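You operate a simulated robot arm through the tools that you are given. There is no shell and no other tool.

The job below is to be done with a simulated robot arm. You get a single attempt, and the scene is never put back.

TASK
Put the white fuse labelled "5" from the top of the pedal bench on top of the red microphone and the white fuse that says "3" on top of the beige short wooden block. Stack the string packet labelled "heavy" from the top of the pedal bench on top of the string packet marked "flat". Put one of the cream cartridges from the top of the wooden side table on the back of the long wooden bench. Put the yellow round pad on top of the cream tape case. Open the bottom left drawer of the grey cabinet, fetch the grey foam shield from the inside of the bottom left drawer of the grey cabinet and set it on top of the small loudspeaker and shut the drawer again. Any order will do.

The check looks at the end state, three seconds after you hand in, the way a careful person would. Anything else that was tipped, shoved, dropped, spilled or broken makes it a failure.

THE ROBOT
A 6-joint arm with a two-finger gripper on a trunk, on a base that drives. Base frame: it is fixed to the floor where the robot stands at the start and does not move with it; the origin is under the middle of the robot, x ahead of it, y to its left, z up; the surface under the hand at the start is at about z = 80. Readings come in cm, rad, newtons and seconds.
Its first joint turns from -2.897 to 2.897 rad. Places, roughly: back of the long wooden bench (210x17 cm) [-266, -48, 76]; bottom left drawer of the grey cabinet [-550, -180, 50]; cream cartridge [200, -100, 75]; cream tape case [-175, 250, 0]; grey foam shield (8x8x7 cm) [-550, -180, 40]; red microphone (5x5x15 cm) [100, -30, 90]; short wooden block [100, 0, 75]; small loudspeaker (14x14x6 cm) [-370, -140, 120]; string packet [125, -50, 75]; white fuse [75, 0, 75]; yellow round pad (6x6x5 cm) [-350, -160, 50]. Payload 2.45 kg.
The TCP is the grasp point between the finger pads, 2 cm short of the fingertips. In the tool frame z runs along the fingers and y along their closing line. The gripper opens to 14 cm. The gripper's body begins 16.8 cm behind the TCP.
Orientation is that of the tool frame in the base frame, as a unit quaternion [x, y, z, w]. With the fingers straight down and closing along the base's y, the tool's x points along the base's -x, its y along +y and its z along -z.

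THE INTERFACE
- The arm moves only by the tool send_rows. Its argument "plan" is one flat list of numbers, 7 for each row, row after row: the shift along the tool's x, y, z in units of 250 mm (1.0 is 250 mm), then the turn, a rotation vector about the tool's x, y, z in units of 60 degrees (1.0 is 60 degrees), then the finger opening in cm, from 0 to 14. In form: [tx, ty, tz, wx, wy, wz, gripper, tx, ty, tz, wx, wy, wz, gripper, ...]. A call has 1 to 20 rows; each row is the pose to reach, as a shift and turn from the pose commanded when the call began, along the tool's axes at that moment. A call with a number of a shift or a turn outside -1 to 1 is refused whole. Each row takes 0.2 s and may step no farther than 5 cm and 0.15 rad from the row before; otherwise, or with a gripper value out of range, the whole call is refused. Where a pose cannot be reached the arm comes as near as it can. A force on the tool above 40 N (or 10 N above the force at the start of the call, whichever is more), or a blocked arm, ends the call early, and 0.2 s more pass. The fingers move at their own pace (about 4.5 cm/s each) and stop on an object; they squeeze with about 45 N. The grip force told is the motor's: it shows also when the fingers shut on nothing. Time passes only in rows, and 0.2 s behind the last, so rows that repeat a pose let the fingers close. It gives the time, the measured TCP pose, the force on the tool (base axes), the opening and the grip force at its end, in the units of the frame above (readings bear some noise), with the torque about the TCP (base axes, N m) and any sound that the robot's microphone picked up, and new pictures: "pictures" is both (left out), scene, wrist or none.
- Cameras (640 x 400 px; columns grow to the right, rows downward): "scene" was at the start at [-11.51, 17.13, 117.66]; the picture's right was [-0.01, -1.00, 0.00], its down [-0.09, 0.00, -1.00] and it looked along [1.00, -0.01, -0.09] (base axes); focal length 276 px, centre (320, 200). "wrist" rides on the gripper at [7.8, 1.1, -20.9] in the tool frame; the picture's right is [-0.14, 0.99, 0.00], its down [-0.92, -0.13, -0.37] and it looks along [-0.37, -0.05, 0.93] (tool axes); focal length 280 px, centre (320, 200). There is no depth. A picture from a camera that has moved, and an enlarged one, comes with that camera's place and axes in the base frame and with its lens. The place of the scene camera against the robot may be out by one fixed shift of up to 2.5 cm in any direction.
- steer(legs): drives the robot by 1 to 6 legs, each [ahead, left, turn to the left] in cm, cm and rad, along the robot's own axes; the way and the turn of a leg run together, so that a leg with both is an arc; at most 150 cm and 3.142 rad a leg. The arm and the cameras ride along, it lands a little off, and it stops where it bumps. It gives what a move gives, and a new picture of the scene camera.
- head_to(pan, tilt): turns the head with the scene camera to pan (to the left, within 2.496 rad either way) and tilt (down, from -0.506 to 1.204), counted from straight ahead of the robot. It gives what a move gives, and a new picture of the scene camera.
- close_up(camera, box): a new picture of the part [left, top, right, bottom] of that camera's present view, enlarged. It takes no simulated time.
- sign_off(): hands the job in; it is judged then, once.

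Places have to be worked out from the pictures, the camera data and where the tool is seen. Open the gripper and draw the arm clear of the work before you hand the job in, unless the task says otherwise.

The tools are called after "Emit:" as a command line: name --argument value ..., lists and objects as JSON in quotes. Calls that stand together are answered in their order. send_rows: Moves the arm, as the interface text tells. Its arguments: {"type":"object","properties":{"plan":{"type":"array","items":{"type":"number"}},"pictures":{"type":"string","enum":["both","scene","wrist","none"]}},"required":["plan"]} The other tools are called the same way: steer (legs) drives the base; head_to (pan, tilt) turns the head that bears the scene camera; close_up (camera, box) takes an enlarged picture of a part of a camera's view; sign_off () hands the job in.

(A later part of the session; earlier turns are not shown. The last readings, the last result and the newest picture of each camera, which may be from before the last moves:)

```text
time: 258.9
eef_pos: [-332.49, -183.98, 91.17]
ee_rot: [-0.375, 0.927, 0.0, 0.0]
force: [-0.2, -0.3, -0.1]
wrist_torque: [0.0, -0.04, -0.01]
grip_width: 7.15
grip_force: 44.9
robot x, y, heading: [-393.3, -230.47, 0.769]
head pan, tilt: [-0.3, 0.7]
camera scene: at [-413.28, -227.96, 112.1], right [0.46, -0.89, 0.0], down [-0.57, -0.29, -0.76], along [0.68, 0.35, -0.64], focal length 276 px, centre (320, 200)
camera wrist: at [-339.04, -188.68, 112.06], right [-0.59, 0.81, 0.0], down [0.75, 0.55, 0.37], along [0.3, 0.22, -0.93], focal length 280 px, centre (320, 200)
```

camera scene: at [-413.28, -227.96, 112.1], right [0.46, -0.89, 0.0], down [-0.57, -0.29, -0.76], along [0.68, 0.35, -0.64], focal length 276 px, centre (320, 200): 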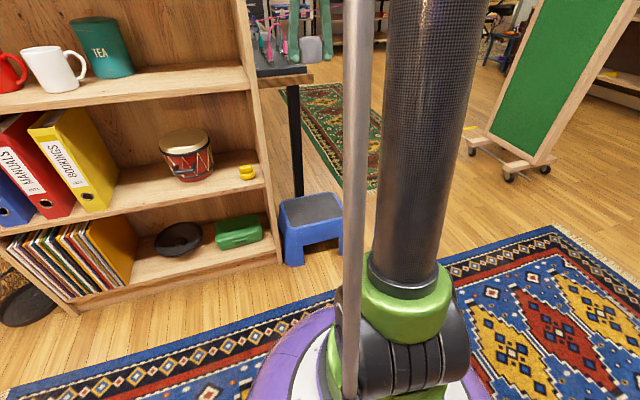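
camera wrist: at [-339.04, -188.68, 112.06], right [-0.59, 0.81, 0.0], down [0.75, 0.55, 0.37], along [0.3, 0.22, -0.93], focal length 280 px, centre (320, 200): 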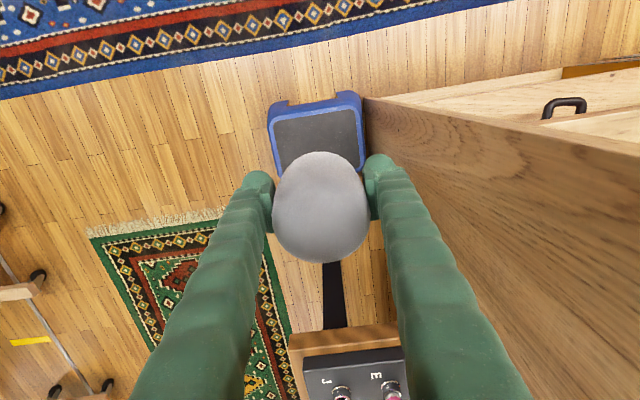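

The stool is right below. I lower in stages over its middle.

Emit:
send_rows --plan '[-0.06, -0.02, 0.16, 0, 0, 0, 5, -0.12, -0.03, 0.32, 0, 0, 0, 5, -0.17, -0.04, 0.48, 0, 0, 0, 5, -0.17, -0.04, 0.64, 0, 0, 0, 5, -0.17, -0.04, 0.8, 0, 0, 0, 5, -0.17, -0.04, 0.96, 0, 0, 0, 5]' --pictures "none"

Emit:
send_rows --plan '[0, 0, 0.16, 0, 0, 0, 5, 0, 0, 0.32, 0, 0, 0, 5, 0, 0, 0.48, 0, 0, 0, 5, 0, 0, 0.64, 0, 0, 0, 5, 0, 0, 0.8, 0, 0, 0, 5]' --pictures "both"

```text
time: 260.3
eef_pos: [-328.94, -181.95, 67.07]
ee_rot: [-0.376, 0.926, 0.0, 0.001]
force: [0.1, 0.9, 0.4]
wrist_torque: [0.01, 0.01, 0.01]
grip_width: 7.13
grip_force: 44.3
robot x, y, heading: [-393.21, -230.57, 0.777]
head pan, tilt: [-0.3, 0.7]
```

```text
time: 261.5
eef_pos: [-328.76, -181.91, 47.22]
ee_rot: [-0.376, 0.927, 0.0, 0.001]
force: [0.4, -0.2, 0.3]
wrist_torque: [0.03, -0.03, 0.02]
grip_width: 7.14
grip_force: 45.3
robot x, y, heading: [-393.27, -230.87, 0.775]
head pan, tilt: [-0.3, 0.7]
camera scene: at [-413.25, -227.94, 112.1], right [0.46, -0.89, 0.0], down [-0.57, -0.29, -0.76], along [0.68, 0.35, -0.64], focal length 276 px, centre (320, 200)
camera wrist: at [-335.24, -186.72, 67.99], right [-0.59, 0.81, 0.0], down [0.75, 0.55, 0.37], along [0.3, 0.22, -0.93], focal length 280 px, centre (320, 200)
```

scene: 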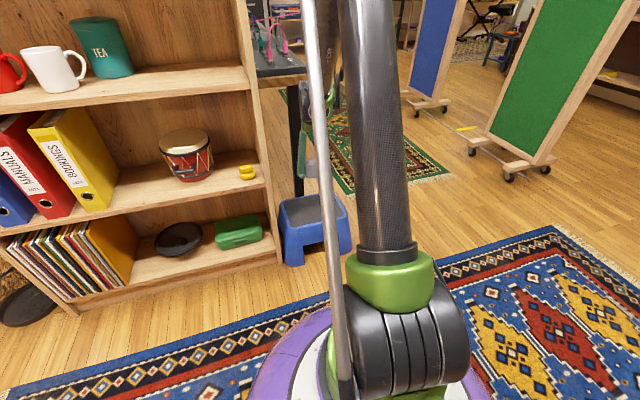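
wrist: 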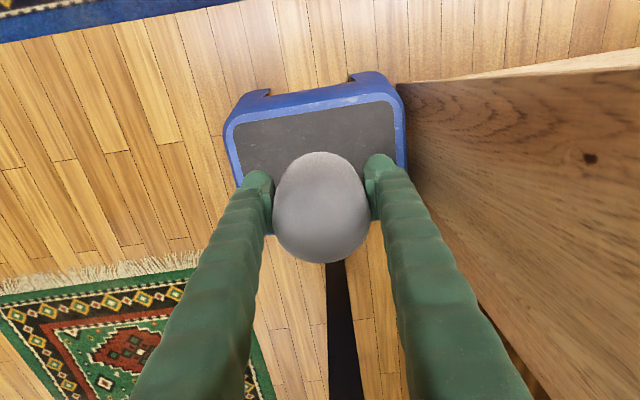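

The landing point is well on the stool's pad. I shift 2 cm deeper and lower to just above it.

Emit:
send_rows --plan '[-0.04, 0, 0.14, 0, 0, 0, 5, -0.08, 0, 0.3, 0, 0, 0, 5, -0.08, 0, 0.46, 0, 0, 0, 5, -0.08, 0, 0.6, 0, 0, 0, 5, -0.08, 0, 0.7, 0, 0, 0, 5]' --pictures "wrist"

Emit:
close_up --camera "scene" --box '[230, 130, 390, 280]'

```text
time: 262.7
eef_pos: [-327.25, -180.63, 29.82]
ee_rot: [-0.376, 0.927, 0.0, 0.001]
force: [-0.3, 0.2, 0.3]
wrist_torque: [0.02, -0.04, -0.02]
grip_width: 7.13
grip_force: 45.5
robot x, y, heading: [-393.33, -230.53, 0.775]
head pan, tilt: [-0.3, 0.7]
camera wrist: at [-333.62, -185.42, 50.65], right [-0.59, 0.81, 0.0], down [0.75, 0.55, 0.37], along [0.3, 0.22, -0.93], focal length 280 px, centre (320, 200)
```

wrist: 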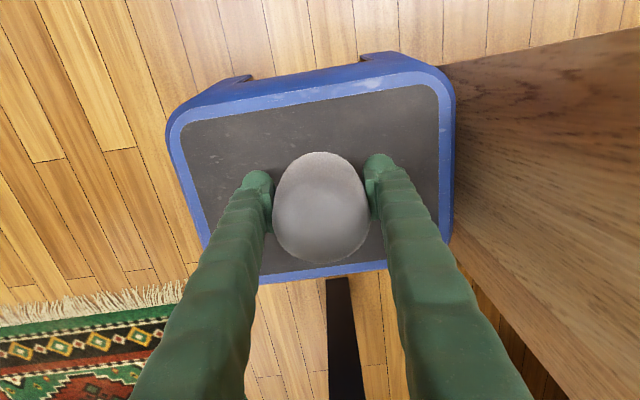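

```text
2.67 times, centred on (310, 205) of scene
camera zoom: at [-413.25, -227.93, 112.11], right [0.46, -0.89, 0.0], down [-0.57, -0.29, -0.76], along [0.68, 0.35, -0.64], focal length 737 px, centre (347, 187)
```

zoom: 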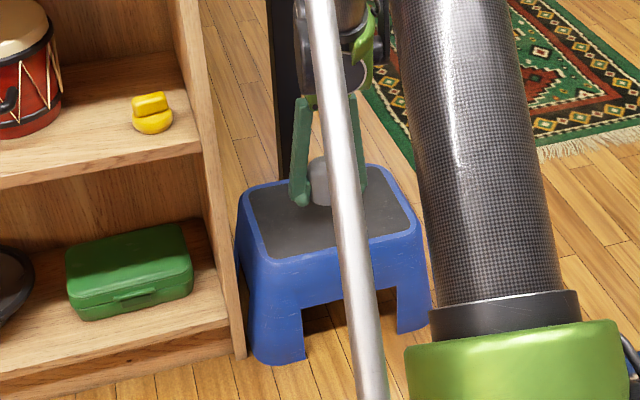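

The shield is just above the stool pad. I creep down to contact gently.

Emit:
send_rows --plan '[0, 0, 0.02, 0, 0, 0, 5, 0, 0, 0.04, 0, 0, 0, 5, 0, 0, 0.06, 0, 0, 0, 5]' --pictures "none"

Emit:
send_rows --plan '[0, 0, 0.016, 0, 0, 0, 5, 0, 0, 0.032, 0, 0, 0, 5]' --pictures "none"

Emit:
send_rows --plan '[0, 0, 0.016, 0, 0, 0, 5, 0, 0, 0.028, 0, 0, 0, 5]' --pictures "none"

Emit:
close_up --camera "scene" --box '[270, 150, 350, 230]'

```text
time: 263.5
eef_pos: [-327.25, -180.55, 28.25]
ee_rot: [-0.376, 0.927, 0.0, 0.0]
force: [0.0, -1.0, 0.0]
wrist_torque: [0.0, -0.02, 0.01]
grip_width: 7.14
grip_force: 44.8
robot x, y, heading: [-393.5, -230.62, 0.772]
head pan, tilt: [-0.3, 0.7]
```

```text
time: 264.1
eef_pos: [-327.27, -180.58, 27.4]
ee_rot: [-0.376, 0.927, 0.001, 0.001]
force: [0.3, 0.6, 0.4]
wrist_torque: [0.0, -0.02, 0.02]
grip_width: 7.15
grip_force: 45.3
robot x, y, heading: [-393.11, -230.62, 0.778]
head pan, tilt: [-0.3, 0.7]
```

```text
time: 264.7
eef_pos: [-327.4, -180.68, 26.6]
ee_rot: [-0.377, 0.926, 0.0, 0.0]
force: [-0.2, 0.5, 0.3]
wrist_torque: [0.02, -0.03, 0.0]
grip_width: 7.12
grip_force: 44.5
robot x, y, heading: [-393.47, -230.38, 0.777]
head pan, tilt: [-0.3, 0.7]
```

```text
5.00 times, centred on (310, 190) of scene
camera zoom: at [-413.25, -227.93, 112.11], right [0.46, -0.89, 0.0], down [-0.57, -0.29, -0.76], along [0.68, 0.35, -0.64], focal length 1381 px, centre (370, 250)
```

zoom: 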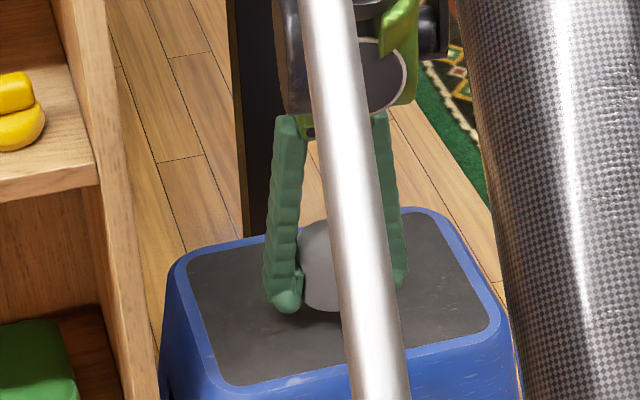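

Emit:
send_rows --plan '[0, 0, 0.014, 0, 0, 0, 5, 0, 0, 0.024, 0, 0, 0, 5]' --pictures "none"

Emit:
send_rows --plan '[0, 0, 0.014, 0, 0, 0, 5, 0, 0, 0.024, 0, 0, 0, 5]' --pictures "none"

Emit:
send_rows --plan '[0, 0, 0.012, 0, 0, 0, 5, 0, 0, 0.02, 0, 0, 0, 5]' --pictures "none"

```text
time: 265.3
eef_pos: [-327.32, -180.57, 26.14]
ee_rot: [-0.376, 0.926, 0.0, 0.001]
force: [-0.8, 0.7, -0.5]
wrist_torque: [0.01, -0.02, 0.03]
grip_width: 7.13
grip_force: 44.9
robot x, y, heading: [-393.24, -230.91, 0.774]
head pan, tilt: [-0.3, 0.7]
```

```text
time: 265.9
eef_pos: [-327.28, -180.62, 25.46]
ee_rot: [-0.376, 0.927, 0.0, 0.001]
force: [-0.9, 0.0, -0.6]
wrist_torque: [-0.02, -0.01, 0.01]
grip_width: 7.17
grip_force: 45.4
robot x, y, heading: [-393.49, -230.91, 0.779]
head pan, tilt: [-0.3, 0.7]
```

```text
time: 266.5
eef_pos: [-327.27, -180.64, 25.1]
ee_rot: [-0.377, 0.926, 0.0, 0.001]
force: [0.2, 0.1, -0.4]
wrist_torque: [0.0, 0.0, 0.02]
grip_width: 7.15
grip_force: 44.6
robot x, y, heading: [-393.28, -230.61, 0.778]
head pan, tilt: [-0.3, 0.7]
```

Emit:
send_rows --plan '[0, 0, 0.012, 0, 0, 0, 5, 0, 0, 0.02, 0, 0, 0, 5]' --pictures "none"

Emit:
send_rows --plan '[0, 0, 0.012, 0, 0, 0, 5, 0, 0, 0.02, 0, 0, 0, 5]' --pictures "none"

Emit:
close_up --camera "scene" --box '[270, 150, 350, 230]'

```text
time: 267.1
eef_pos: [-327.32, -180.59, 24.55]
ee_rot: [-0.376, 0.927, 0.0, 0.001]
force: [0.0, 0.3, -1.0]
wrist_torque: [0.0, 0.03, 0.01]
grip_width: 7.13
grip_force: 45.4
robot x, y, heading: [-393.19, -230.23, 0.776]
head pan, tilt: [-0.3, 0.7]
```

```text
time: 267.7
eef_pos: [-327.33, -180.52, 24.2]
ee_rot: [-0.376, 0.927, 0.0, 0.001]
force: [-2.5, -3.6, 35.2]
wrist_torque: [0.85, -0.92, -0.01]
grip_width: 7.14
grip_force: 45.2
robot x, y, heading: [-392.89, -230.72, 0.777]
head pan, tilt: [-0.3, 0.7]
```

```text
5.00 times, centred on (310, 190) of scene
camera zoom: at [-413.35, -228.01, 112.09], right [0.46, -0.89, 0.0], down [-0.57, -0.29, -0.77], along [0.68, 0.35, -0.64], focal length 1381 px, centre (370, 250)
```

zoom: 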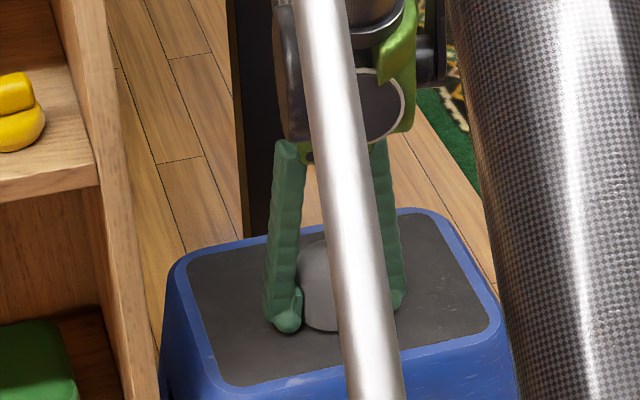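

Contact, with the shield about 6° off level (from how it was gripped). I raise slightly, tilt back 6° to level it, then touch down again.

Emit:
send_rows --plan '[0, 0, -0.02, 0, 0, 0, 5, 0, 0, -0.03, 0, -0.05, 0, 5, 0, 0, -0.03, 0, -0.1, 0, 5]' --pictures "none"

Emit:
send_rows --plan '[0, 0, 0.012, 0, 0, 0, 5, 0, 0, 0.02, 0, 0, 0, 5]' --pictures "none"

Emit:
send_rows --plan '[0, 0, 0.008, 0, 0, 0, 5, 0, 0, 0.014, 0, 0, 0, 5]' --pictures "none"

```text
time: 268.5
eef_pos: [-327.32, -180.56, 24.74]
ee_rot: [-0.376, 0.925, 0.02, 0.049]
force: [-0.2, 0.8, -0.2]
wrist_torque: [0.0, -0.03, 0.03]
grip_width: 7.15
grip_force: 45.3
robot x, y, heading: [-393.35, -230.68, 0.772]
head pan, tilt: [-0.3, 0.7]
```

```text
time: 269.1
eef_pos: [-327.3, -180.62, 24.15]
ee_rot: [-0.375, 0.925, 0.019, 0.049]
force: [-0.6, 0.0, 0.0]
wrist_torque: [0.0, 0.01, 0.01]
grip_width: 7.14
grip_force: 45.4
robot x, y, heading: [-393.08, -230.65, 0.778]
head pan, tilt: [-0.3, 0.7]
```

```text
time: 269.7
eef_pos: [-327.23, -180.6, 24.01]
ee_rot: [-0.375, 0.925, 0.019, 0.05]
force: [0.2, -1.3, 7.8]
wrist_torque: [-0.11, 0.13, 0.05]
grip_width: 7.13
grip_force: 45.1
robot x, y, heading: [-393.2, -231.11, 0.776]
head pan, tilt: [-0.3, 0.7]
```

Level contact (8 N). I release and rise to check.

Emit:
send_rows --plan '[0, 0, 0, 0, 0, 0, 8, 0, 0, 0, 0, 0, 0, 9, 0, 0, 0, 0, 0, 0, 10, 0, 0, -0.1, 0, 0, 0, 10, 0, 0, -0.24, 0, 0, 0, 10, 0, 0, -0.4, 0, 0, 0, 10, 0, 0, -0.56, 0, 0.05, 0, 10, 0, 0, -0.72, 0, 0.1, 0, 10]' --pictures "both"

```text
time: 271.5
eef_pos: [-328.95, -181.87, 42.1]
ee_rot: [-0.376, 0.927, 0.0, 0.001]
force: [0.4, -0.5, -0.7]
wrist_torque: [-0.01, 0.01, 0.0]
grip_width: 10.02
grip_force: 0.1
robot x, y, heading: [-393.31, -230.85, 0.773]
head pan, tilt: [-0.3, 0.7]
camera scene: at [-413.25, -227.94, 112.11], right [0.46, -0.89, 0.0], down [-0.57, -0.29, -0.76], along [0.68, 0.35, -0.64], focal length 276 px, centre (320, 200)
camera wrist: at [-335.35, -186.54, 62.95], right [-0.59, 0.81, 0.0], down [0.75, 0.55, 0.37], along [0.3, 0.22, -0.93], focal length 280 px, centre (320, 200)
```

scene: 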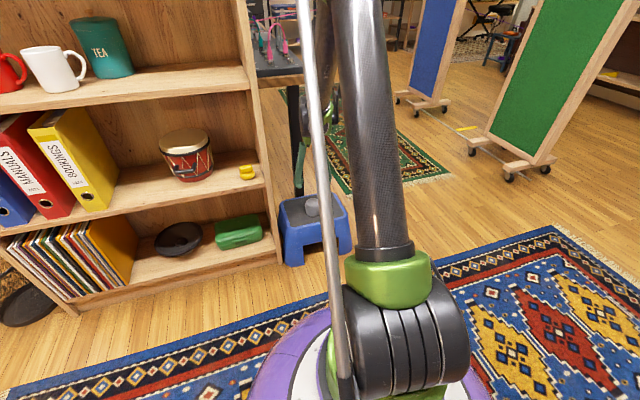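
wrist: 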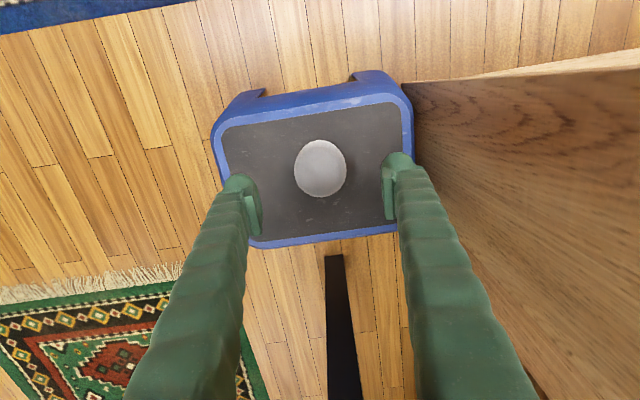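

The shield stands upright on the stool. I raise the hand, back the base 30 cm, and pitch the hand nearly level to regrip it from the side.

Emit:
send_rows --plan '[0, 0, -0.18, 0, 0, 0, 10, 0, 0, -0.36, 0, 0, 0, 10, 0, 0, -0.54, 0, 0, 0, 10, 0, 0, -0.72, 0, 0, 0, 10]' --pictures "none"

Emit:
steer --legs '[[-30, 0, 0.01]]'

Emit:
send_rows --plan '[-0.02, 0, 0.08, 0, -0.12, 0, 10, -0.04, 0, 0.18, 0, -0.24, 0, 10, -0.06, 0, 0.3, 0, -0.36, 0, 10, -0.08, 0, 0.42, 0, -0.48, 0, 10, -0.1, 0, 0.54, 0, -0.6, 0, 10, -0.12, 0, 0.64, 0, -0.7, 0, 10]' --pictures "both"

```text
time: 272.5
eef_pos: [-328.43, -181.93, 60.14]
ee_rot: [-0.377, 0.926, 0.0, 0.001]
force: [-0.2, 0.2, 1.5]
wrist_torque: [-0.01, 0.01, 0.01]
grip_width: 10.02
grip_force: 0.0
robot x, y, heading: [-393.31, -230.59, 0.78]
head pan, tilt: [-0.3, 0.7]
```

```text
time: 274.6
eef_pos: [-349.78, -202.48, 60.05]
ee_rot: [-0.379, 0.925, 0.0, 0.001]
force: [-0.9, -0.3, 0.0]
wrist_torque: [0.0, 0.0, 0.04]
grip_width: 10.02
grip_force: 0.1
robot x, y, heading: [-414.41, -251.54, 0.779]
head pan, tilt: [-0.3, 0.7]
camera scene: at [-434.42, -248.82, 112.11], right [0.46, -0.89, 0.0], down [-0.57, -0.3, -0.76], along [0.68, 0.35, -0.64], focal length 276 px, centre (320, 200)
```

scene: 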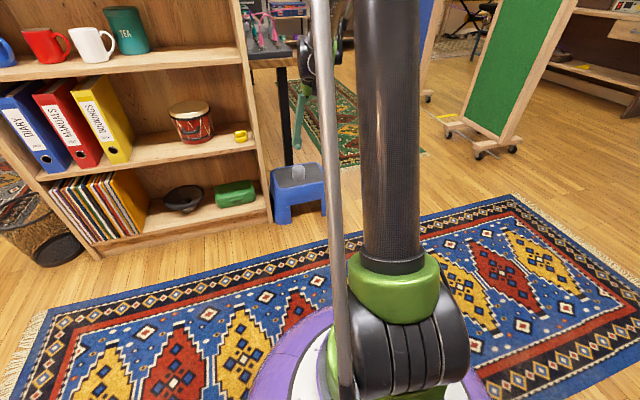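

```text
time: 276.0
eef_pos: [-347.65, -200.17, 43.85]
ee_rot: [-0.353, 0.863, 0.136, 0.334]
force: [0.3, 0.2, -0.3]
wrist_torque: [-0.01, 0.01, 0.03]
grip_width: 10.0
grip_force: 0.0
robot x, y, heading: [-414.47, -251.73, 0.777]
head pan, tilt: [-0.3, 0.7]
camera scene: at [-434.42, -248.82, 112.1], right [0.46, -0.89, 0.0], down [-0.57, -0.3, -0.76], along [0.68, 0.35, -0.64], focal length 276 px, centre (320, 200)
camera wrist: at [-362.57, -213.43, 54.11], right [-0.62, 0.78, 0.09], down [0.4, 0.21, 0.89], along [0.67, 0.59, -0.44], focal length 280 px, centre (320, 200)
```

scene: 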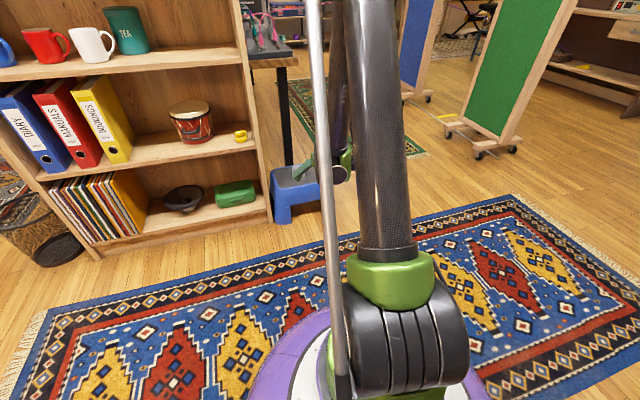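
wrist: 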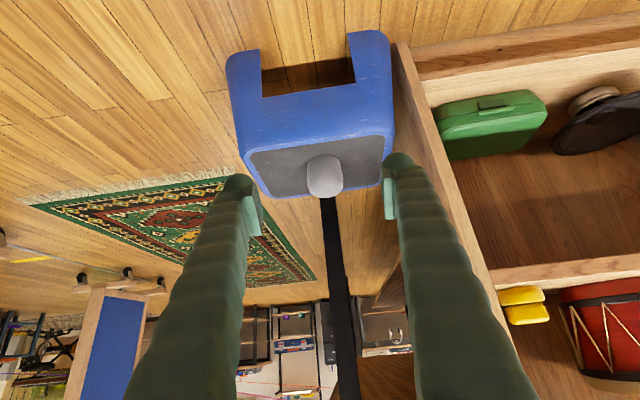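

φ is 42° now; the shield is visible dead ahead. I pitch to 75° and come to a point 18 cm in front of it.

Emit:
send_rows --plan '[0.02, 0.0, 0.13, 0, -0.1, 0, 10, 0.045, 0.0, 0.27, 0, -0.2, 0, 10, 0.07, 0.0, 0.41, 0, -0.3, 0, 10, 0.095, 0.0, 0.55, 0, -0.42, 0, 10, 0.12, 0.0, 0.68, 0, -0.55, 0, 10]' --pictures "wrist"

Emit:
close_up --camera "wrist" --box '[220, 100, 420, 250]'

```text
time: 277.2
eef_pos: [-328.4, -185.69, 37.18]
ee_rot: [-0.301, 0.735, 0.231, 0.562]
force: [-0.1, -0.5, 0.1]
wrist_torque: [0.04, 0.0, -0.03]
grip_width: 9.99
grip_force: 0.0
out of reach, approached as far as the arm can: row 1, 2, 3, 4, 5
robot x, y, heading: [-414.68, -251.48, 0.783]
head pan, tilt: [-0.3, 0.7]
camera wrist: at [-345.05, -200.49, 35.06], right [-0.67, 0.73, 0.13], down [0.01, -0.17, 0.98], along [0.74, 0.66, 0.11], focal length 280 px, centre (320, 200)
```

wrist: 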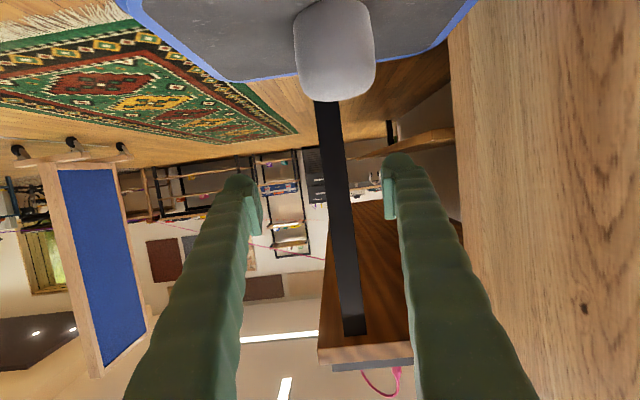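

```text
2.67 times, centred on (320, 175) of wrist
camera zoom: at [-345.05, -200.49, 35.06], right [-0.67, 0.73, 0.13], down [0.01, -0.17, 0.98], along [0.74, 0.66, 0.11], focal length 748 px, centre (320, 267)
```

zoom: 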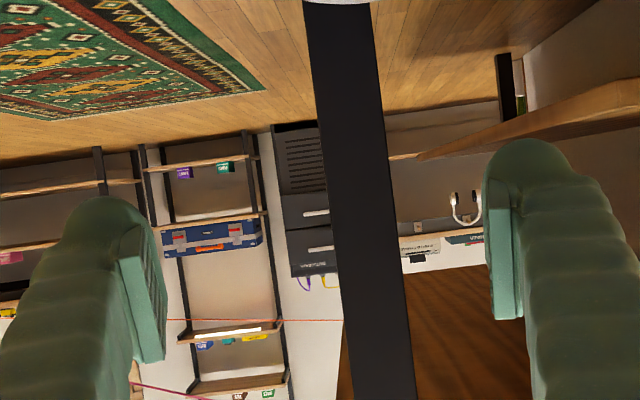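

The level pose is at the wrist's limit here and the hand stopped above the shield. I lift, back away and use a gentler 52° pitch instead.

Emit:
send_rows --plan '[-0.12, 0, -0.03, 0, 0, 0, 10, -0.24, 0, -0.14, 0, 0.09, 0, 10, -0.26, 0, -0.3, 0, 0.19, 0, 10, -0.26, 0, -0.46, 0, 0.29, 0, 10, -0.26, 0, -0.62, 0, 0.383, 0, 10]' --pictures "wrist"

```text
time: 278.4
eef_pos: [-337.67, -194.64, 47.67]
ee_rot: [-0.34, 0.832, 0.166, 0.406]
force: [0.0, -0.2, 0.0]
wrist_torque: [0.0, 0.04, -0.02]
grip_width: 10.0
grip_force: 0.2
robot x, y, heading: [-414.49, -251.42, 0.778]
head pan, tilt: [-0.3, 0.7]
camera wrist: at [-353.72, -208.9, 54.38], right [-0.63, 0.77, 0.11], down [0.29, 0.1, 0.95], along [0.72, 0.63, -0.28], focal length 280 px, centre (320, 200)
```

wrist: 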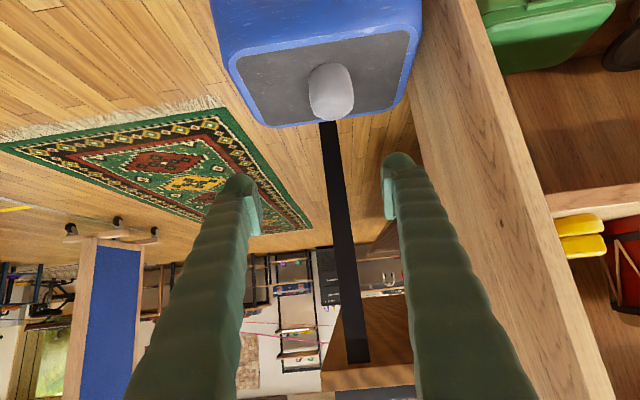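

52° pitch reached. The shield's offset in the tool frame is (6.9, 2.9, 27); I slide onto that line and advance along the tool axis.

Emit:
send_rows --plan '[0.136, 0.056, 0.04, 0, 0, 0, 10, 0.272, 0.112, 0.1, 0, 0, 0, 10, 0.272, 0.112, 0.26, 0, 0, 0, 10, 0.272, 0.112, 0.42, 0, 0, 0, 10, 0.272, 0.112, 0.58, 0, 0, 0, 10, 0.272, 0.112, 0.72, 0, 0, 0, 10]' --pictures "wrist"

Emit:
close_up --camera "wrist" --box '[220, 100, 420, 250]'

```text
time: 279.8
eef_pos: [-332.64, -185.77, 31.1]
ee_rot: [-0.34, 0.832, 0.166, 0.407]
force: [0.4, 1.4, -1.1]
wrist_torque: [0.01, -0.05, 0.01]
grip_width: 9.98
grip_force: 0.0
out of reach, approached as far as the arm can: row 2
robot x, y, heading: [-414.24, -251.73, 0.775]
head pan, tilt: [-0.3, 0.7]
camera wrist: at [-348.67, -199.92, 37.88], right [-0.63, 0.77, 0.11], down [0.29, 0.1, 0.95], along [0.72, 0.63, -0.28], focal length 280 px, centre (320, 200)
```

wrist: 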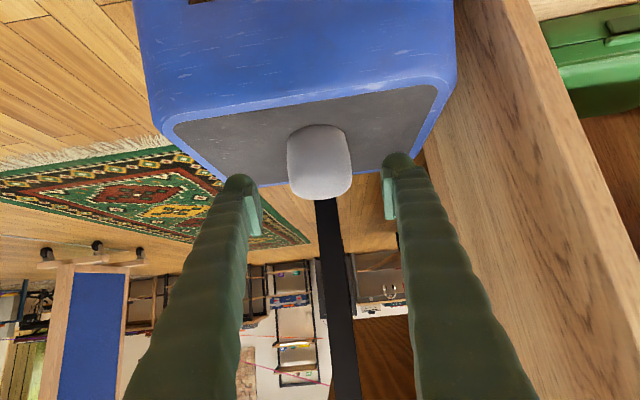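

```text
2.67 times, centred on (320, 175) of wrist
camera zoom: at [-348.67, -199.92, 37.88], right [-0.63, 0.77, 0.11], down [0.29, 0.1, 0.95], along [0.72, 0.63, -0.28], focal length 748 px, centre (320, 267)
```

zoom: 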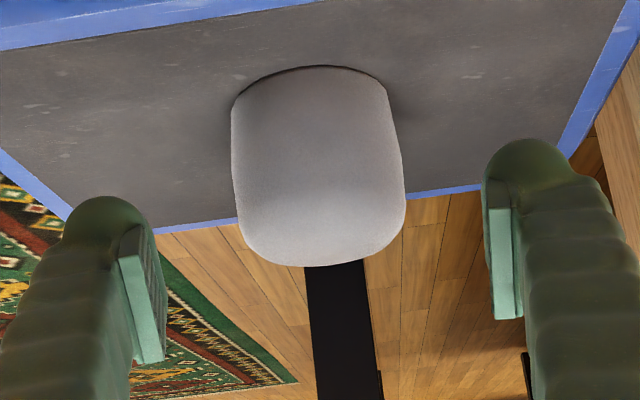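

The shield is centred; 9 cm to go. I advance and close on it.

Emit:
send_rows --plan '[0, 0.004, 0.12, 0, 0, 0, 10, 0, 0.004, 0.24, 0, 0, 0, 10, 0, 0.004, 0.33, 0, 0, 0, 10, 0, 0.004, 0.364, 0, 0, 0, 10]' --pictures "wrist"

Emit:
send_rows --plan '[0, 0, 0, 0, 0, 0, 8, 0, 0, 0, 0, 0, 0, 6, 0, 0, 0, 0, 0, 0, 5, 0, 0, 0, 0, 0, 0, 5, 0, 0, 0, 0, 0, 0, 5]' --pictures "wrist"

```text
time: 280.8
eef_pos: [-327.62, -180.72, 25.81]
ee_rot: [-0.34, 0.832, 0.166, 0.407]
force: [1.1, 0.2, 0.9]
wrist_torque: [0.04, 0.0, 0.0]
grip_width: 9.97
grip_force: 0.0
robot x, y, heading: [-414.63, -251.2, 0.776]
head pan, tilt: [-0.3, 0.7]
camera wrist: at [-343.6, -194.92, 32.52], right [-0.63, 0.77, 0.11], down [0.29, 0.1, 0.95], along [0.72, 0.63, -0.28], focal length 280 px, centre (320, 200)
```

wrist: 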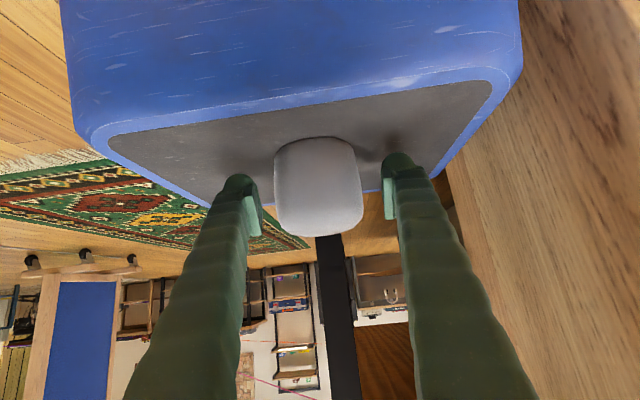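

```text
time: 282.0
eef_pos: [-327.54, -180.77, 25.82]
ee_rot: [-0.34, 0.832, 0.166, 0.406]
force: [-0.4, -0.1, -0.2]
wrist_torque: [0.01, 0.0, 0.02]
grip_width: 6.91
grip_force: 44.8
robot x, y, heading: [-414.15, -251.61, 0.78]
head pan, tilt: [-0.3, 0.7]
camera wrist: at [-343.61, -194.93, 32.53], right [-0.63, 0.77, 0.11], down [0.29, 0.1, 0.95], along [0.72, 0.63, -0.28], focal length 280 px, centre (320, 200)
```

wrist: 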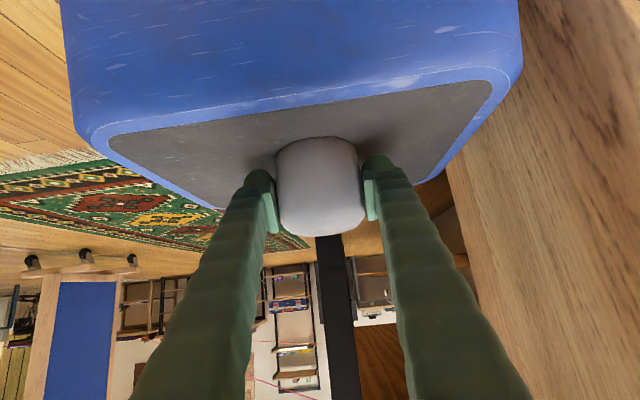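

Regripped from the side, upright. I lift it off the stool, draw it back, and raise it to shelf height.

Emit:
send_rows --plan '[-0.063, 0, -0.049, 0, 0, 0, 5, -0.189, 0, -0.148, 0, 0, 0, 5, -0.315, 0, -0.246, 0, 0, 0, 5, -0.441, 0, -0.345, 0, 0, 0, 5, -0.567, 0, -0.443, 0, 0, 0, 5, -0.693, 0, -0.542, 0, 0, 0, 5]' --pictures "none"

Emit:
send_rows --plan '[-0.02, 0, -0.19, 0, 0, 0, 5, -0.04, 0, -0.38, 0, 0, 0, 5, -0.06, 0, -0.57, 0, 0, 0, 5, -0.08, 0, -0.76, 0, 0, 0, 5, -0.2, 0, -0.88, 0, 0, 0, 5, -0.34, 0, -0.99, 0, 0, 0, 5]' --pictures "none"

Emit:
send_rows --plan '[-0.14, 0, -0.11, 0, 0, 0, 5, -0.28, 0, -0.22, 0, 0, 0, 5, -0.42, 0, -0.33, 0, 0, 0, 5, -0.56, 0, -0.44, 0, 0, 0, 5, -0.7, 0, -0.55, 0, 0, 0, 5, -0.84, 0, -0.66, 0, 0, 0, 5, -0.98, 0, -0.77, 0, 0, 0, 5]' --pictures "both"

```text
time: 283.4
eef_pos: [-327.55, -180.62, 47.89]
ee_rot: [-0.34, 0.832, 0.166, 0.406]
force: [0.0, -0.1, -0.8]
wrist_torque: [-0.02, -0.01, -0.03]
grip_width: 6.88
grip_force: 44.7
robot x, y, heading: [-414.03, -251.29, 0.778]
head pan, tilt: [-0.3, 0.7]
```

```text
time: 284.8
eef_pos: [-337.99, -190.66, 69.3]
ee_rot: [-0.34, 0.832, 0.166, 0.406]
force: [-0.2, 0.6, 0.4]
wrist_torque: [0.0, 0.03, -0.01]
grip_width: 6.88
grip_force: 44.7
robot x, y, heading: [-414.3, -251.38, 0.774]
head pan, tilt: [-0.3, 0.7]
```

```text
time: 286.4
eef_pos: [-338.19, -190.38, 100.84]
ee_rot: [-0.341, 0.831, 0.166, 0.407]
force: [1.2, -0.1, 0.6]
wrist_torque: [-0.02, 0.03, -0.02]
grip_width: 6.9
grip_force: 45.1
robot x, y, heading: [-414.11, -251.77, 0.775]
head pan, tilt: [-0.3, 0.7]
camera scene: at [-434.42, -248.82, 112.11], right [0.46, -0.89, 0.0], down [-0.57, -0.3, -0.76], along [0.68, 0.35, -0.64], focal length 276 px, centre (320, 200)
camera wrist: at [-354.17, -204.74, 107.58], right [-0.63, 0.77, 0.11], down [0.29, 0.1, 0.95], along [0.72, 0.63, -0.28], focal length 280 px, centre (320, 200)
```

scene: 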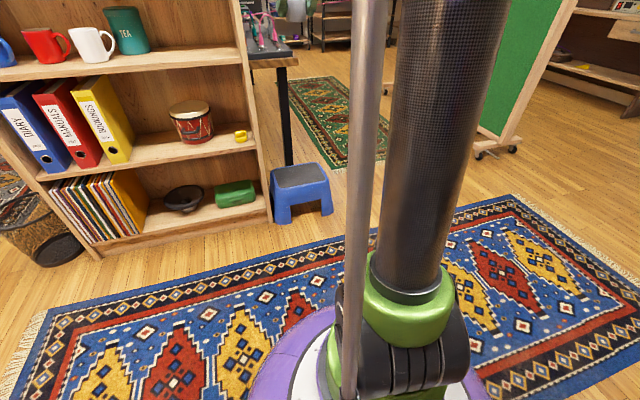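
wrist: 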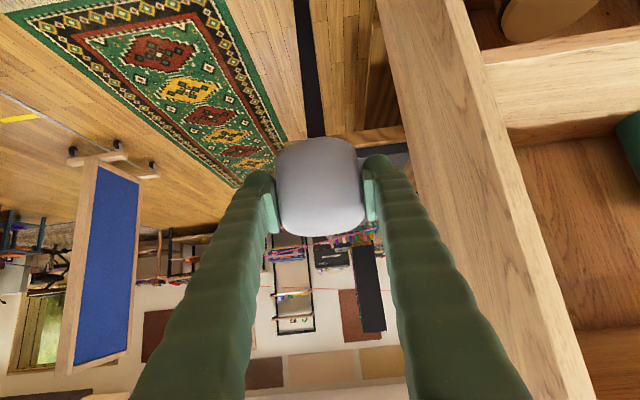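

I draw the shield back 25 cm from the shelves and up to about z 138, then slide left in front of the loudspeaker.

Emit:
send_rows --plan '[0.06, 0, -0.164, 0, 0, 0, 5, 0.12, 0, -0.328, 0, 0, 0, 5, 0.18, 0, -0.492, 0, 0, 0, 5, 0.24, 0, -0.656, 0, 0, 0, 5, 0.3, 0, -0.82, 0, 0, 0, 5, 0.364, 0, -0.985, 0, 0, 0, 5]' --pictures "none"

Emit:
send_rows --plan '[-0.14, 0, -0.11, 0, 0, 0, 5, -0.28, 0, -0.22, 0, 0, 0, 5, -0.42, 0, -0.33, 0, 0, 0, 5, -0.56, 0, -0.44, 0, 0, 0, 5, -0.7, 0, -0.55, 0, 0, 0, 5, -0.84, 0, -0.66, 0, 0, 0, 5, -0.914, 0, -0.715, 0, 0, 0, 5]' --pictures "none"

Emit:
steer --legs '[[0, 48, 0.008]]'

Emit:
head_to --pan -0.1 --tilt 0.1

Emit:
close_up --camera "wrist" --box '[0, 0, 640, 400]'

```text
time: 287.8
eef_pos: [-355.59, -208.49, 108.86]
ee_rot: [-0.34, 0.832, 0.167, 0.406]
force: [0.3, -1.1, 0.2]
wrist_torque: [-0.04, 0.05, -0.03]
grip_width: 6.87
grip_force: 45.1
robot x, y, heading: [-414.49, -251.47, 0.778]
head pan, tilt: [-0.3, 0.7]
```

```text
time: 289.4
eef_pos: [-355.92, -208.22, 137.77]
ee_rot: [-0.34, 0.832, 0.166, 0.406]
force: [0.0, 0.3, 0.2]
wrist_torque: [0.0, 0.01, -0.01]
grip_width: 6.91
grip_force: 44.5
robot x, y, heading: [-414.34, -251.86, 0.78]
head pan, tilt: [-0.3, 0.7]
```

```text
time: 292.1
eef_pos: [-388.12, -175.67, 137.77]
ee_rot: [-0.341, 0.831, 0.167, 0.406]
force: [0.1, -0.1, -0.8]
wrist_torque: [-0.01, 0.03, 0.02]
grip_width: 6.87
grip_force: 44.9
robot x, y, heading: [-446.77, -219.02, 0.785]
head pan, tilt: [-0.3, 0.7]
camera scene: at [-466.75, -216.18, 112.1], right [0.46, -0.89, 0.0], down [-0.57, -0.3, -0.76], along [0.68, 0.35, -0.64], focal length 276 px, centre (320, 200)
```

scene: 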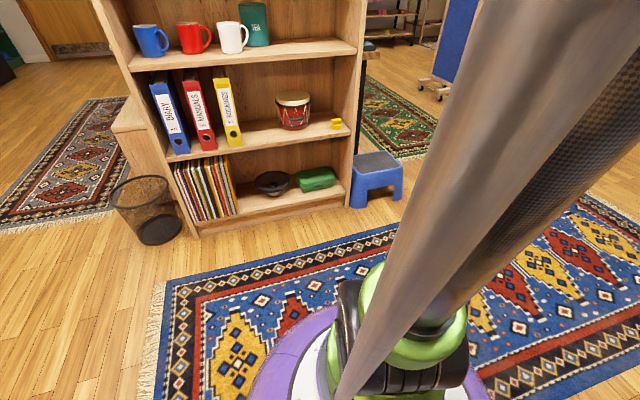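

```text
time: 293.1
eef_pos: [-388.17, -175.79, 137.81]
ee_rot: [-0.341, 0.831, 0.166, 0.407]
force: [0.7, 1.3, 0.2]
wrist_torque: [0.0, -0.04, 0.02]
grip_width: 6.89
grip_force: 45.2
robot x, y, heading: [-446.52, -218.71, 0.779]
head pan, tilt: [-0.099, 0.099]
camera scene: at [-467.13, -214.31, 117.57], right [0.63, -0.78, 0.0], down [-0.08, -0.06, -0.99], along [0.77, 0.63, -0.1], focal length 276 px, centre (320, 200)
```

scene: 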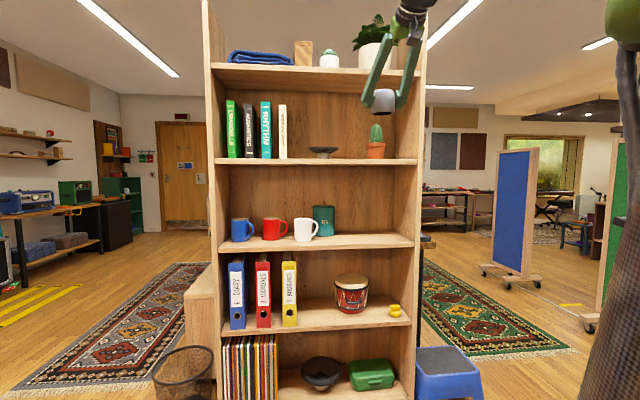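

```text
1.00 times, centred on (320, 200) of wrist (not enlarged: the box is as wide or as high as the picture)
camera zoom: at [-404.17, -189.86, 144.47], right [-0.63, 0.77, 0.11], down [0.29, 0.1, 0.95], along [0.72, 0.64, -0.28], focal length 280 px, centre (320, 200)
```

zoom: 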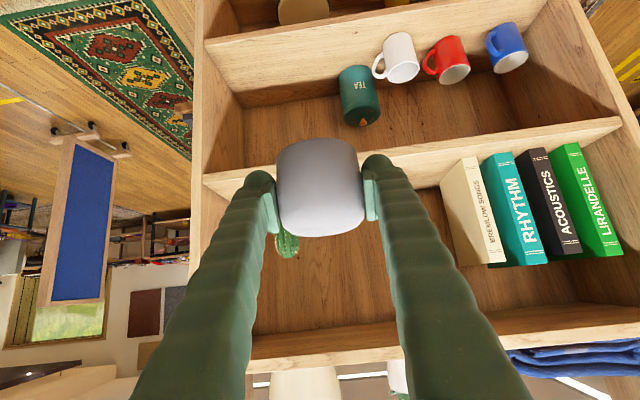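

The loudspeaker is in view left of the shield in the scene picture. I zoom to calibrate its position against the shield.

Emit:
close_up --camera "scene" --box '[290, 80, 418, 160]'

```text
5.00 times, centred on (354, 120) of scene
camera zoom: at [-467.13, -214.31, 117.57], right [0.63, -0.78, 0.0], down [-0.08, -0.06, -0.99], along [0.77, 0.63, -0.1], focal length 1381 px, centre (150, 600)
```

zoom: 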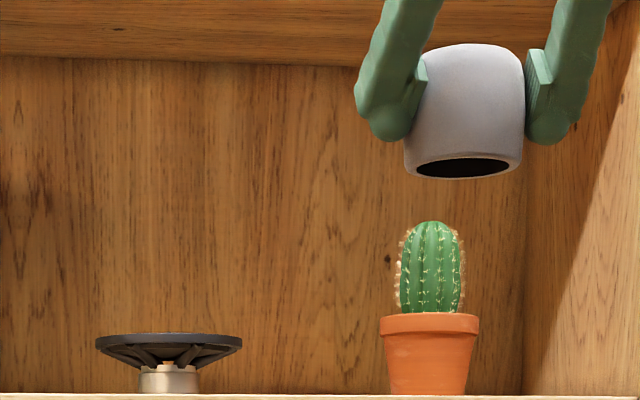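

By calibration the loudspeaker rim is at about z 127, a0 -163, b0 -356. I move the base 15 cm closer and swing the hand left in line with it, still outside the shelf.

Emit:
steer --legs '[[12, 0, 0]]'

Emit:
send_rows --plan '[0, 0.16, 0.0, 0, 0, 0, 5, 0, 0.32, 0.0, 0, 0, 0, 5, 0, 0.46, 0, 0, 0, 0, 5, 0, 0.52, 0, 0, 0, 0, 5]' --pictures "both"

Emit:
close_up --camera "scene" --box '[280, 60, 440, 160]'

```text
time: 294.4
eef_pos: [-379.46, -167.06, 137.8]
ee_rot: [-0.341, 0.831, 0.166, 0.407]
force: [-0.9, -0.7, 0.0]
wrist_torque: [0.02, -0.01, 0.02]
grip_width: 6.85
grip_force: 45.2
robot x, y, heading: [-437.87, -210.28, 0.779]
head pan, tilt: [-0.099, 0.099]
camera scene: at [-458.47, -205.73, 117.58], right [0.63, -0.78, 0.0], down [-0.08, -0.06, -0.99], along [0.77, 0.63, -0.1], focal length 276 px, centre (320, 200)
```

scene: 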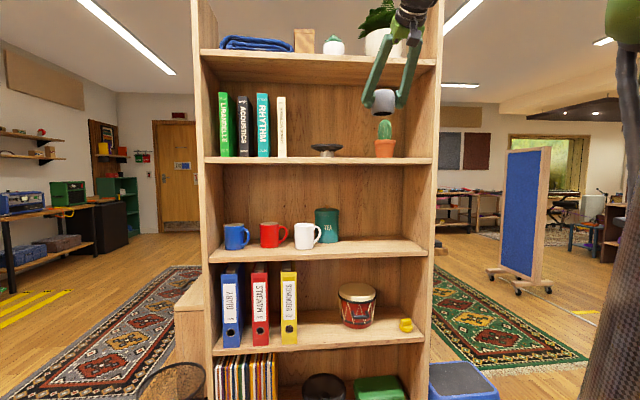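

```text
time: 295.4
eef_pos: [-388.46, -157.79, 137.93]
ee_rot: [-0.34, 0.831, 0.167, 0.407]
force: [-0.2, 0.0, -0.1]
wrist_torque: [-0.02, 0.01, 0.03]
grip_width: 6.83
grip_force: 45.4
robot x, y, heading: [-437.89, -210.45, 0.78]
head pan, tilt: [-0.099, 0.099]
camera scene: at [-458.47, -205.74, 117.58], right [0.63, -0.78, 0.0], down [-0.08, -0.06, -0.99], along [0.77, 0.63, -0.1], focal length 276 px, centre (320, 200)
camera wrist: at [-404.39, -172.1, 144.6], right [-0.63, 0.77, 0.11], down [0.29, 0.1, 0.95], along [0.72, 0.64, -0.28], focal length 280 px, centre (320, 200)
```

scene: 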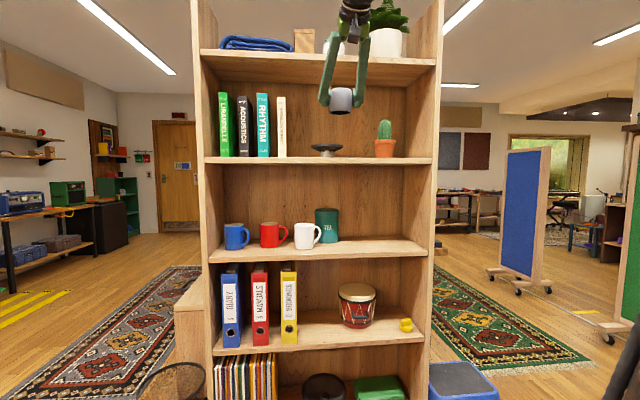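
wrist: 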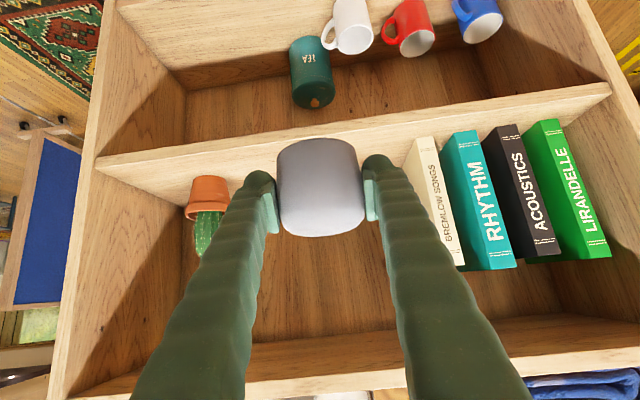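

```text
4.00 times, centred on (360, 110) of scene
camera zoom: at [-458.47, -205.74, 117.58], right [0.63, -0.78, 0.0], down [-0.08, -0.06, -0.99], along [0.77, 0.63, -0.1], focal length 1105 px, centre (160, 560)
```

zoom: 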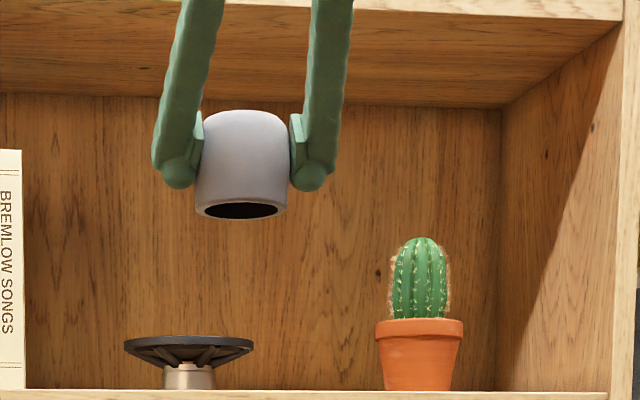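

Lateral alignment looks right. I advance 20 cm toward the shelf at a height that clears the rim by about 4 cm, then check.

Emit:
send_rows --plan '[-0.064, 0, 0.12, 0, 0, 0, 5, -0.128, 0, 0.24, 0, 0, 0, 5, -0.192, 0, 0.36, 0, 0, 0, 5, -0.257, 0, 0.476, 0, 0, 0, 5, -0.322, 0, 0.595, 0, 0, 0, 5, -0.386, 0, 0.714, 0, 0, 0, 5]' --pictures "both"

Emit:
close_up --camera "scene" --box '[260, 60, 420, 160]'

```text
time: 296.8
eef_pos: [-374.53, -144.08, 134.44]
ee_rot: [-0.34, 0.831, 0.167, 0.407]
force: [0.3, 0.3, 0.2]
wrist_torque: [0.01, -0.01, 0.01]
grip_width: 6.88
grip_force: 45.4
robot x, y, heading: [-438.24, -210.04, 0.78]
head pan, tilt: [-0.099, 0.099]
camera scene: at [-458.5, -205.76, 117.58], right [0.63, -0.78, 0.0], down [-0.08, -0.06, -1.0], along [0.77, 0.63, -0.1], focal length 276 px, centre (320, 200)
camera wrist: at [-390.56, -158.17, 141.15], right [-0.63, 0.77, 0.11], down [0.29, 0.1, 0.95], along [0.72, 0.64, -0.28], focal length 280 px, centre (320, 200)
```

scene: 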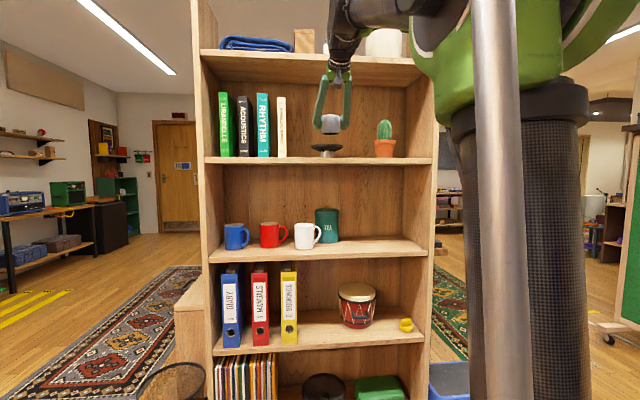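
wrist: 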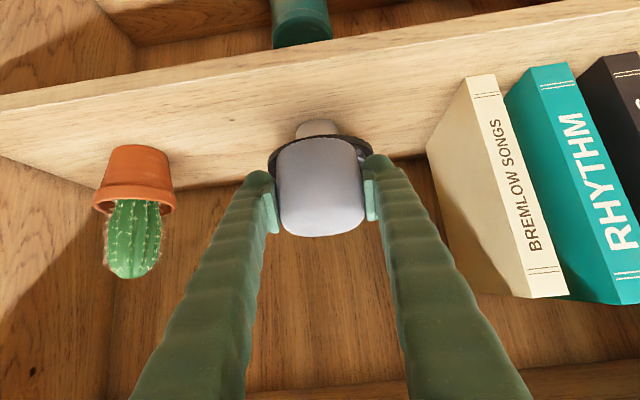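

```text
4.00 times, centred on (340, 110) of scene
camera zoom: at [-458.5, -205.76, 117.58], right [0.63, -0.78, 0.0], down [-0.08, -0.06, -1.0], along [0.77, 0.63, -0.1], focal length 1105 px, centre (240, 560)
```

zoom: 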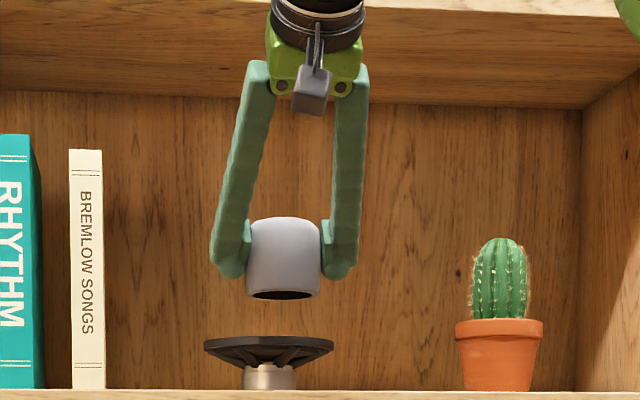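

Both views agree: the loudspeaker centre is 13.7 cm further in and laterally aligned. I advance over it.

Emit:
send_rows --plan '[-0.085, -0.002, 0.108, 0, 0, 0, 5, -0.17, -0.004, 0.216, 0, 0, 0, 5, -0.255, -0.006, 0.324, 0, 0, 0, 5, -0.338, -0.008, 0.432, 0, 0, 0, 5]' --pictures "wrist"

Emit:
close_up --camera "scene" --box '[260, 60, 420, 160]'

```text
time: 297.8
eef_pos: [-364.27, -134.36, 134.63]
ee_rot: [-0.34, 0.831, 0.166, 0.407]
force: [-1.0, -0.8, 0.8]
wrist_torque: [0.01, -0.02, -0.01]
grip_width: 6.82
grip_force: 44.6
robot x, y, heading: [-438.2, -210.24, 0.779]
head pan, tilt: [-0.099, 0.099]
camera wrist: at [-380.4, -148.5, 141.39], right [-0.63, 0.77, 0.11], down [0.28, 0.1, 0.95], along [0.72, 0.64, -0.28], focal length 280 px, centre (320, 200)
```

wrist: 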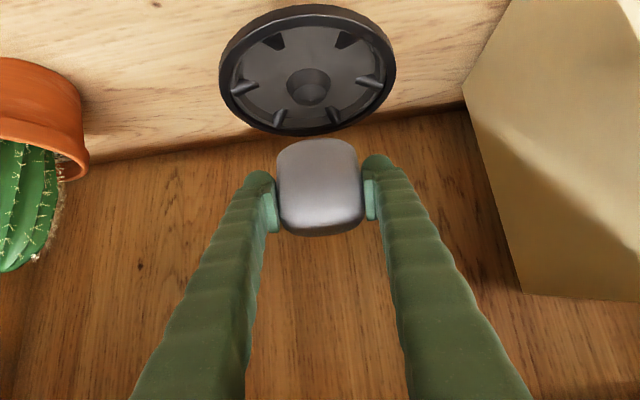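

```text
4.00 times, centred on (340, 110) of scene
camera zoom: at [-458.5, -205.77, 117.58], right [0.63, -0.78, 0.0], down [-0.08, -0.06, -1.0], along [0.77, 0.63, -0.1], focal length 1105 px, centre (240, 560)
```

zoom: 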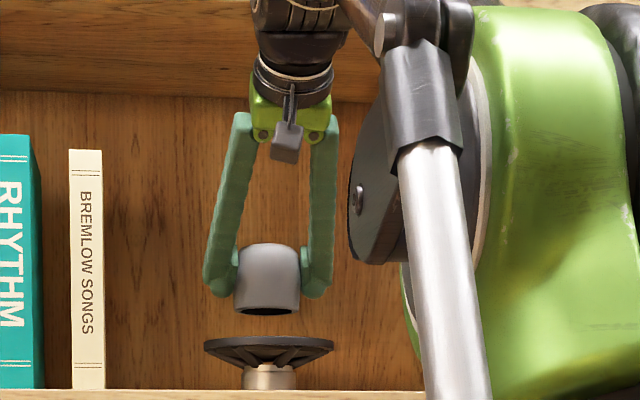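

From above, the loudspeaker centre is about 2.3 cm nearer to me than the shield. I correct that and lower to near the rim.

Emit:
send_rows --plan '[0.03, 0, -0.036, 0, 0, 0, 5, 0.057, 0, -0.0725, 0, 0, 0, 5, 0.095, 0, -0.043, 0, 0, 0, 5, 0.135, 0, -0.0115, 0, 0, 0, 5, 0.167, 0, 0.0136, 0, 0, 0, 5]' --pictures "wrist"

Emit:
close_up --camera "scene" --box '[260, 60, 420, 160]'

```text
time: 299.0
eef_pos: [-365.98, -135.73, 130.92]
ee_rot: [-0.341, 0.831, 0.166, 0.406]
force: [-0.5, 0.8, 0.1]
wrist_torque: [-0.04, -0.01, -0.03]
grip_width: 6.86
grip_force: 44.4
robot x, y, heading: [-437.92, -210.14, 0.783]
head pan, tilt: [-0.099, 0.099]
camera wrist: at [-382.06, -149.98, 137.6], right [-0.63, 0.77, 0.11], down [0.29, 0.1, 0.95], along [0.72, 0.64, -0.28], focal length 280 px, centre (320, 200)
```

wrist: 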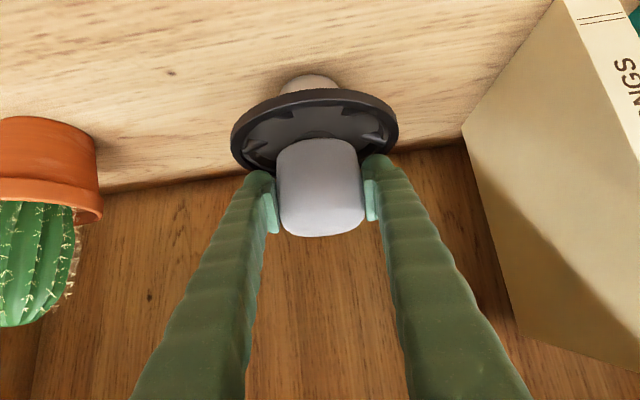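

```text
4.00 times, centred on (340, 110) of scene
camera zoom: at [-458.46, -205.72, 117.58], right [0.63, -0.78, 0.0], down [-0.08, -0.06, -0.99], along [0.77, 0.63, -0.1], focal length 1105 px, centre (240, 560)
```

zoom: 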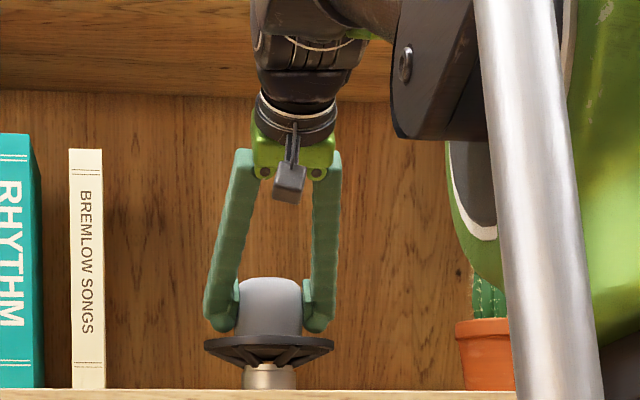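

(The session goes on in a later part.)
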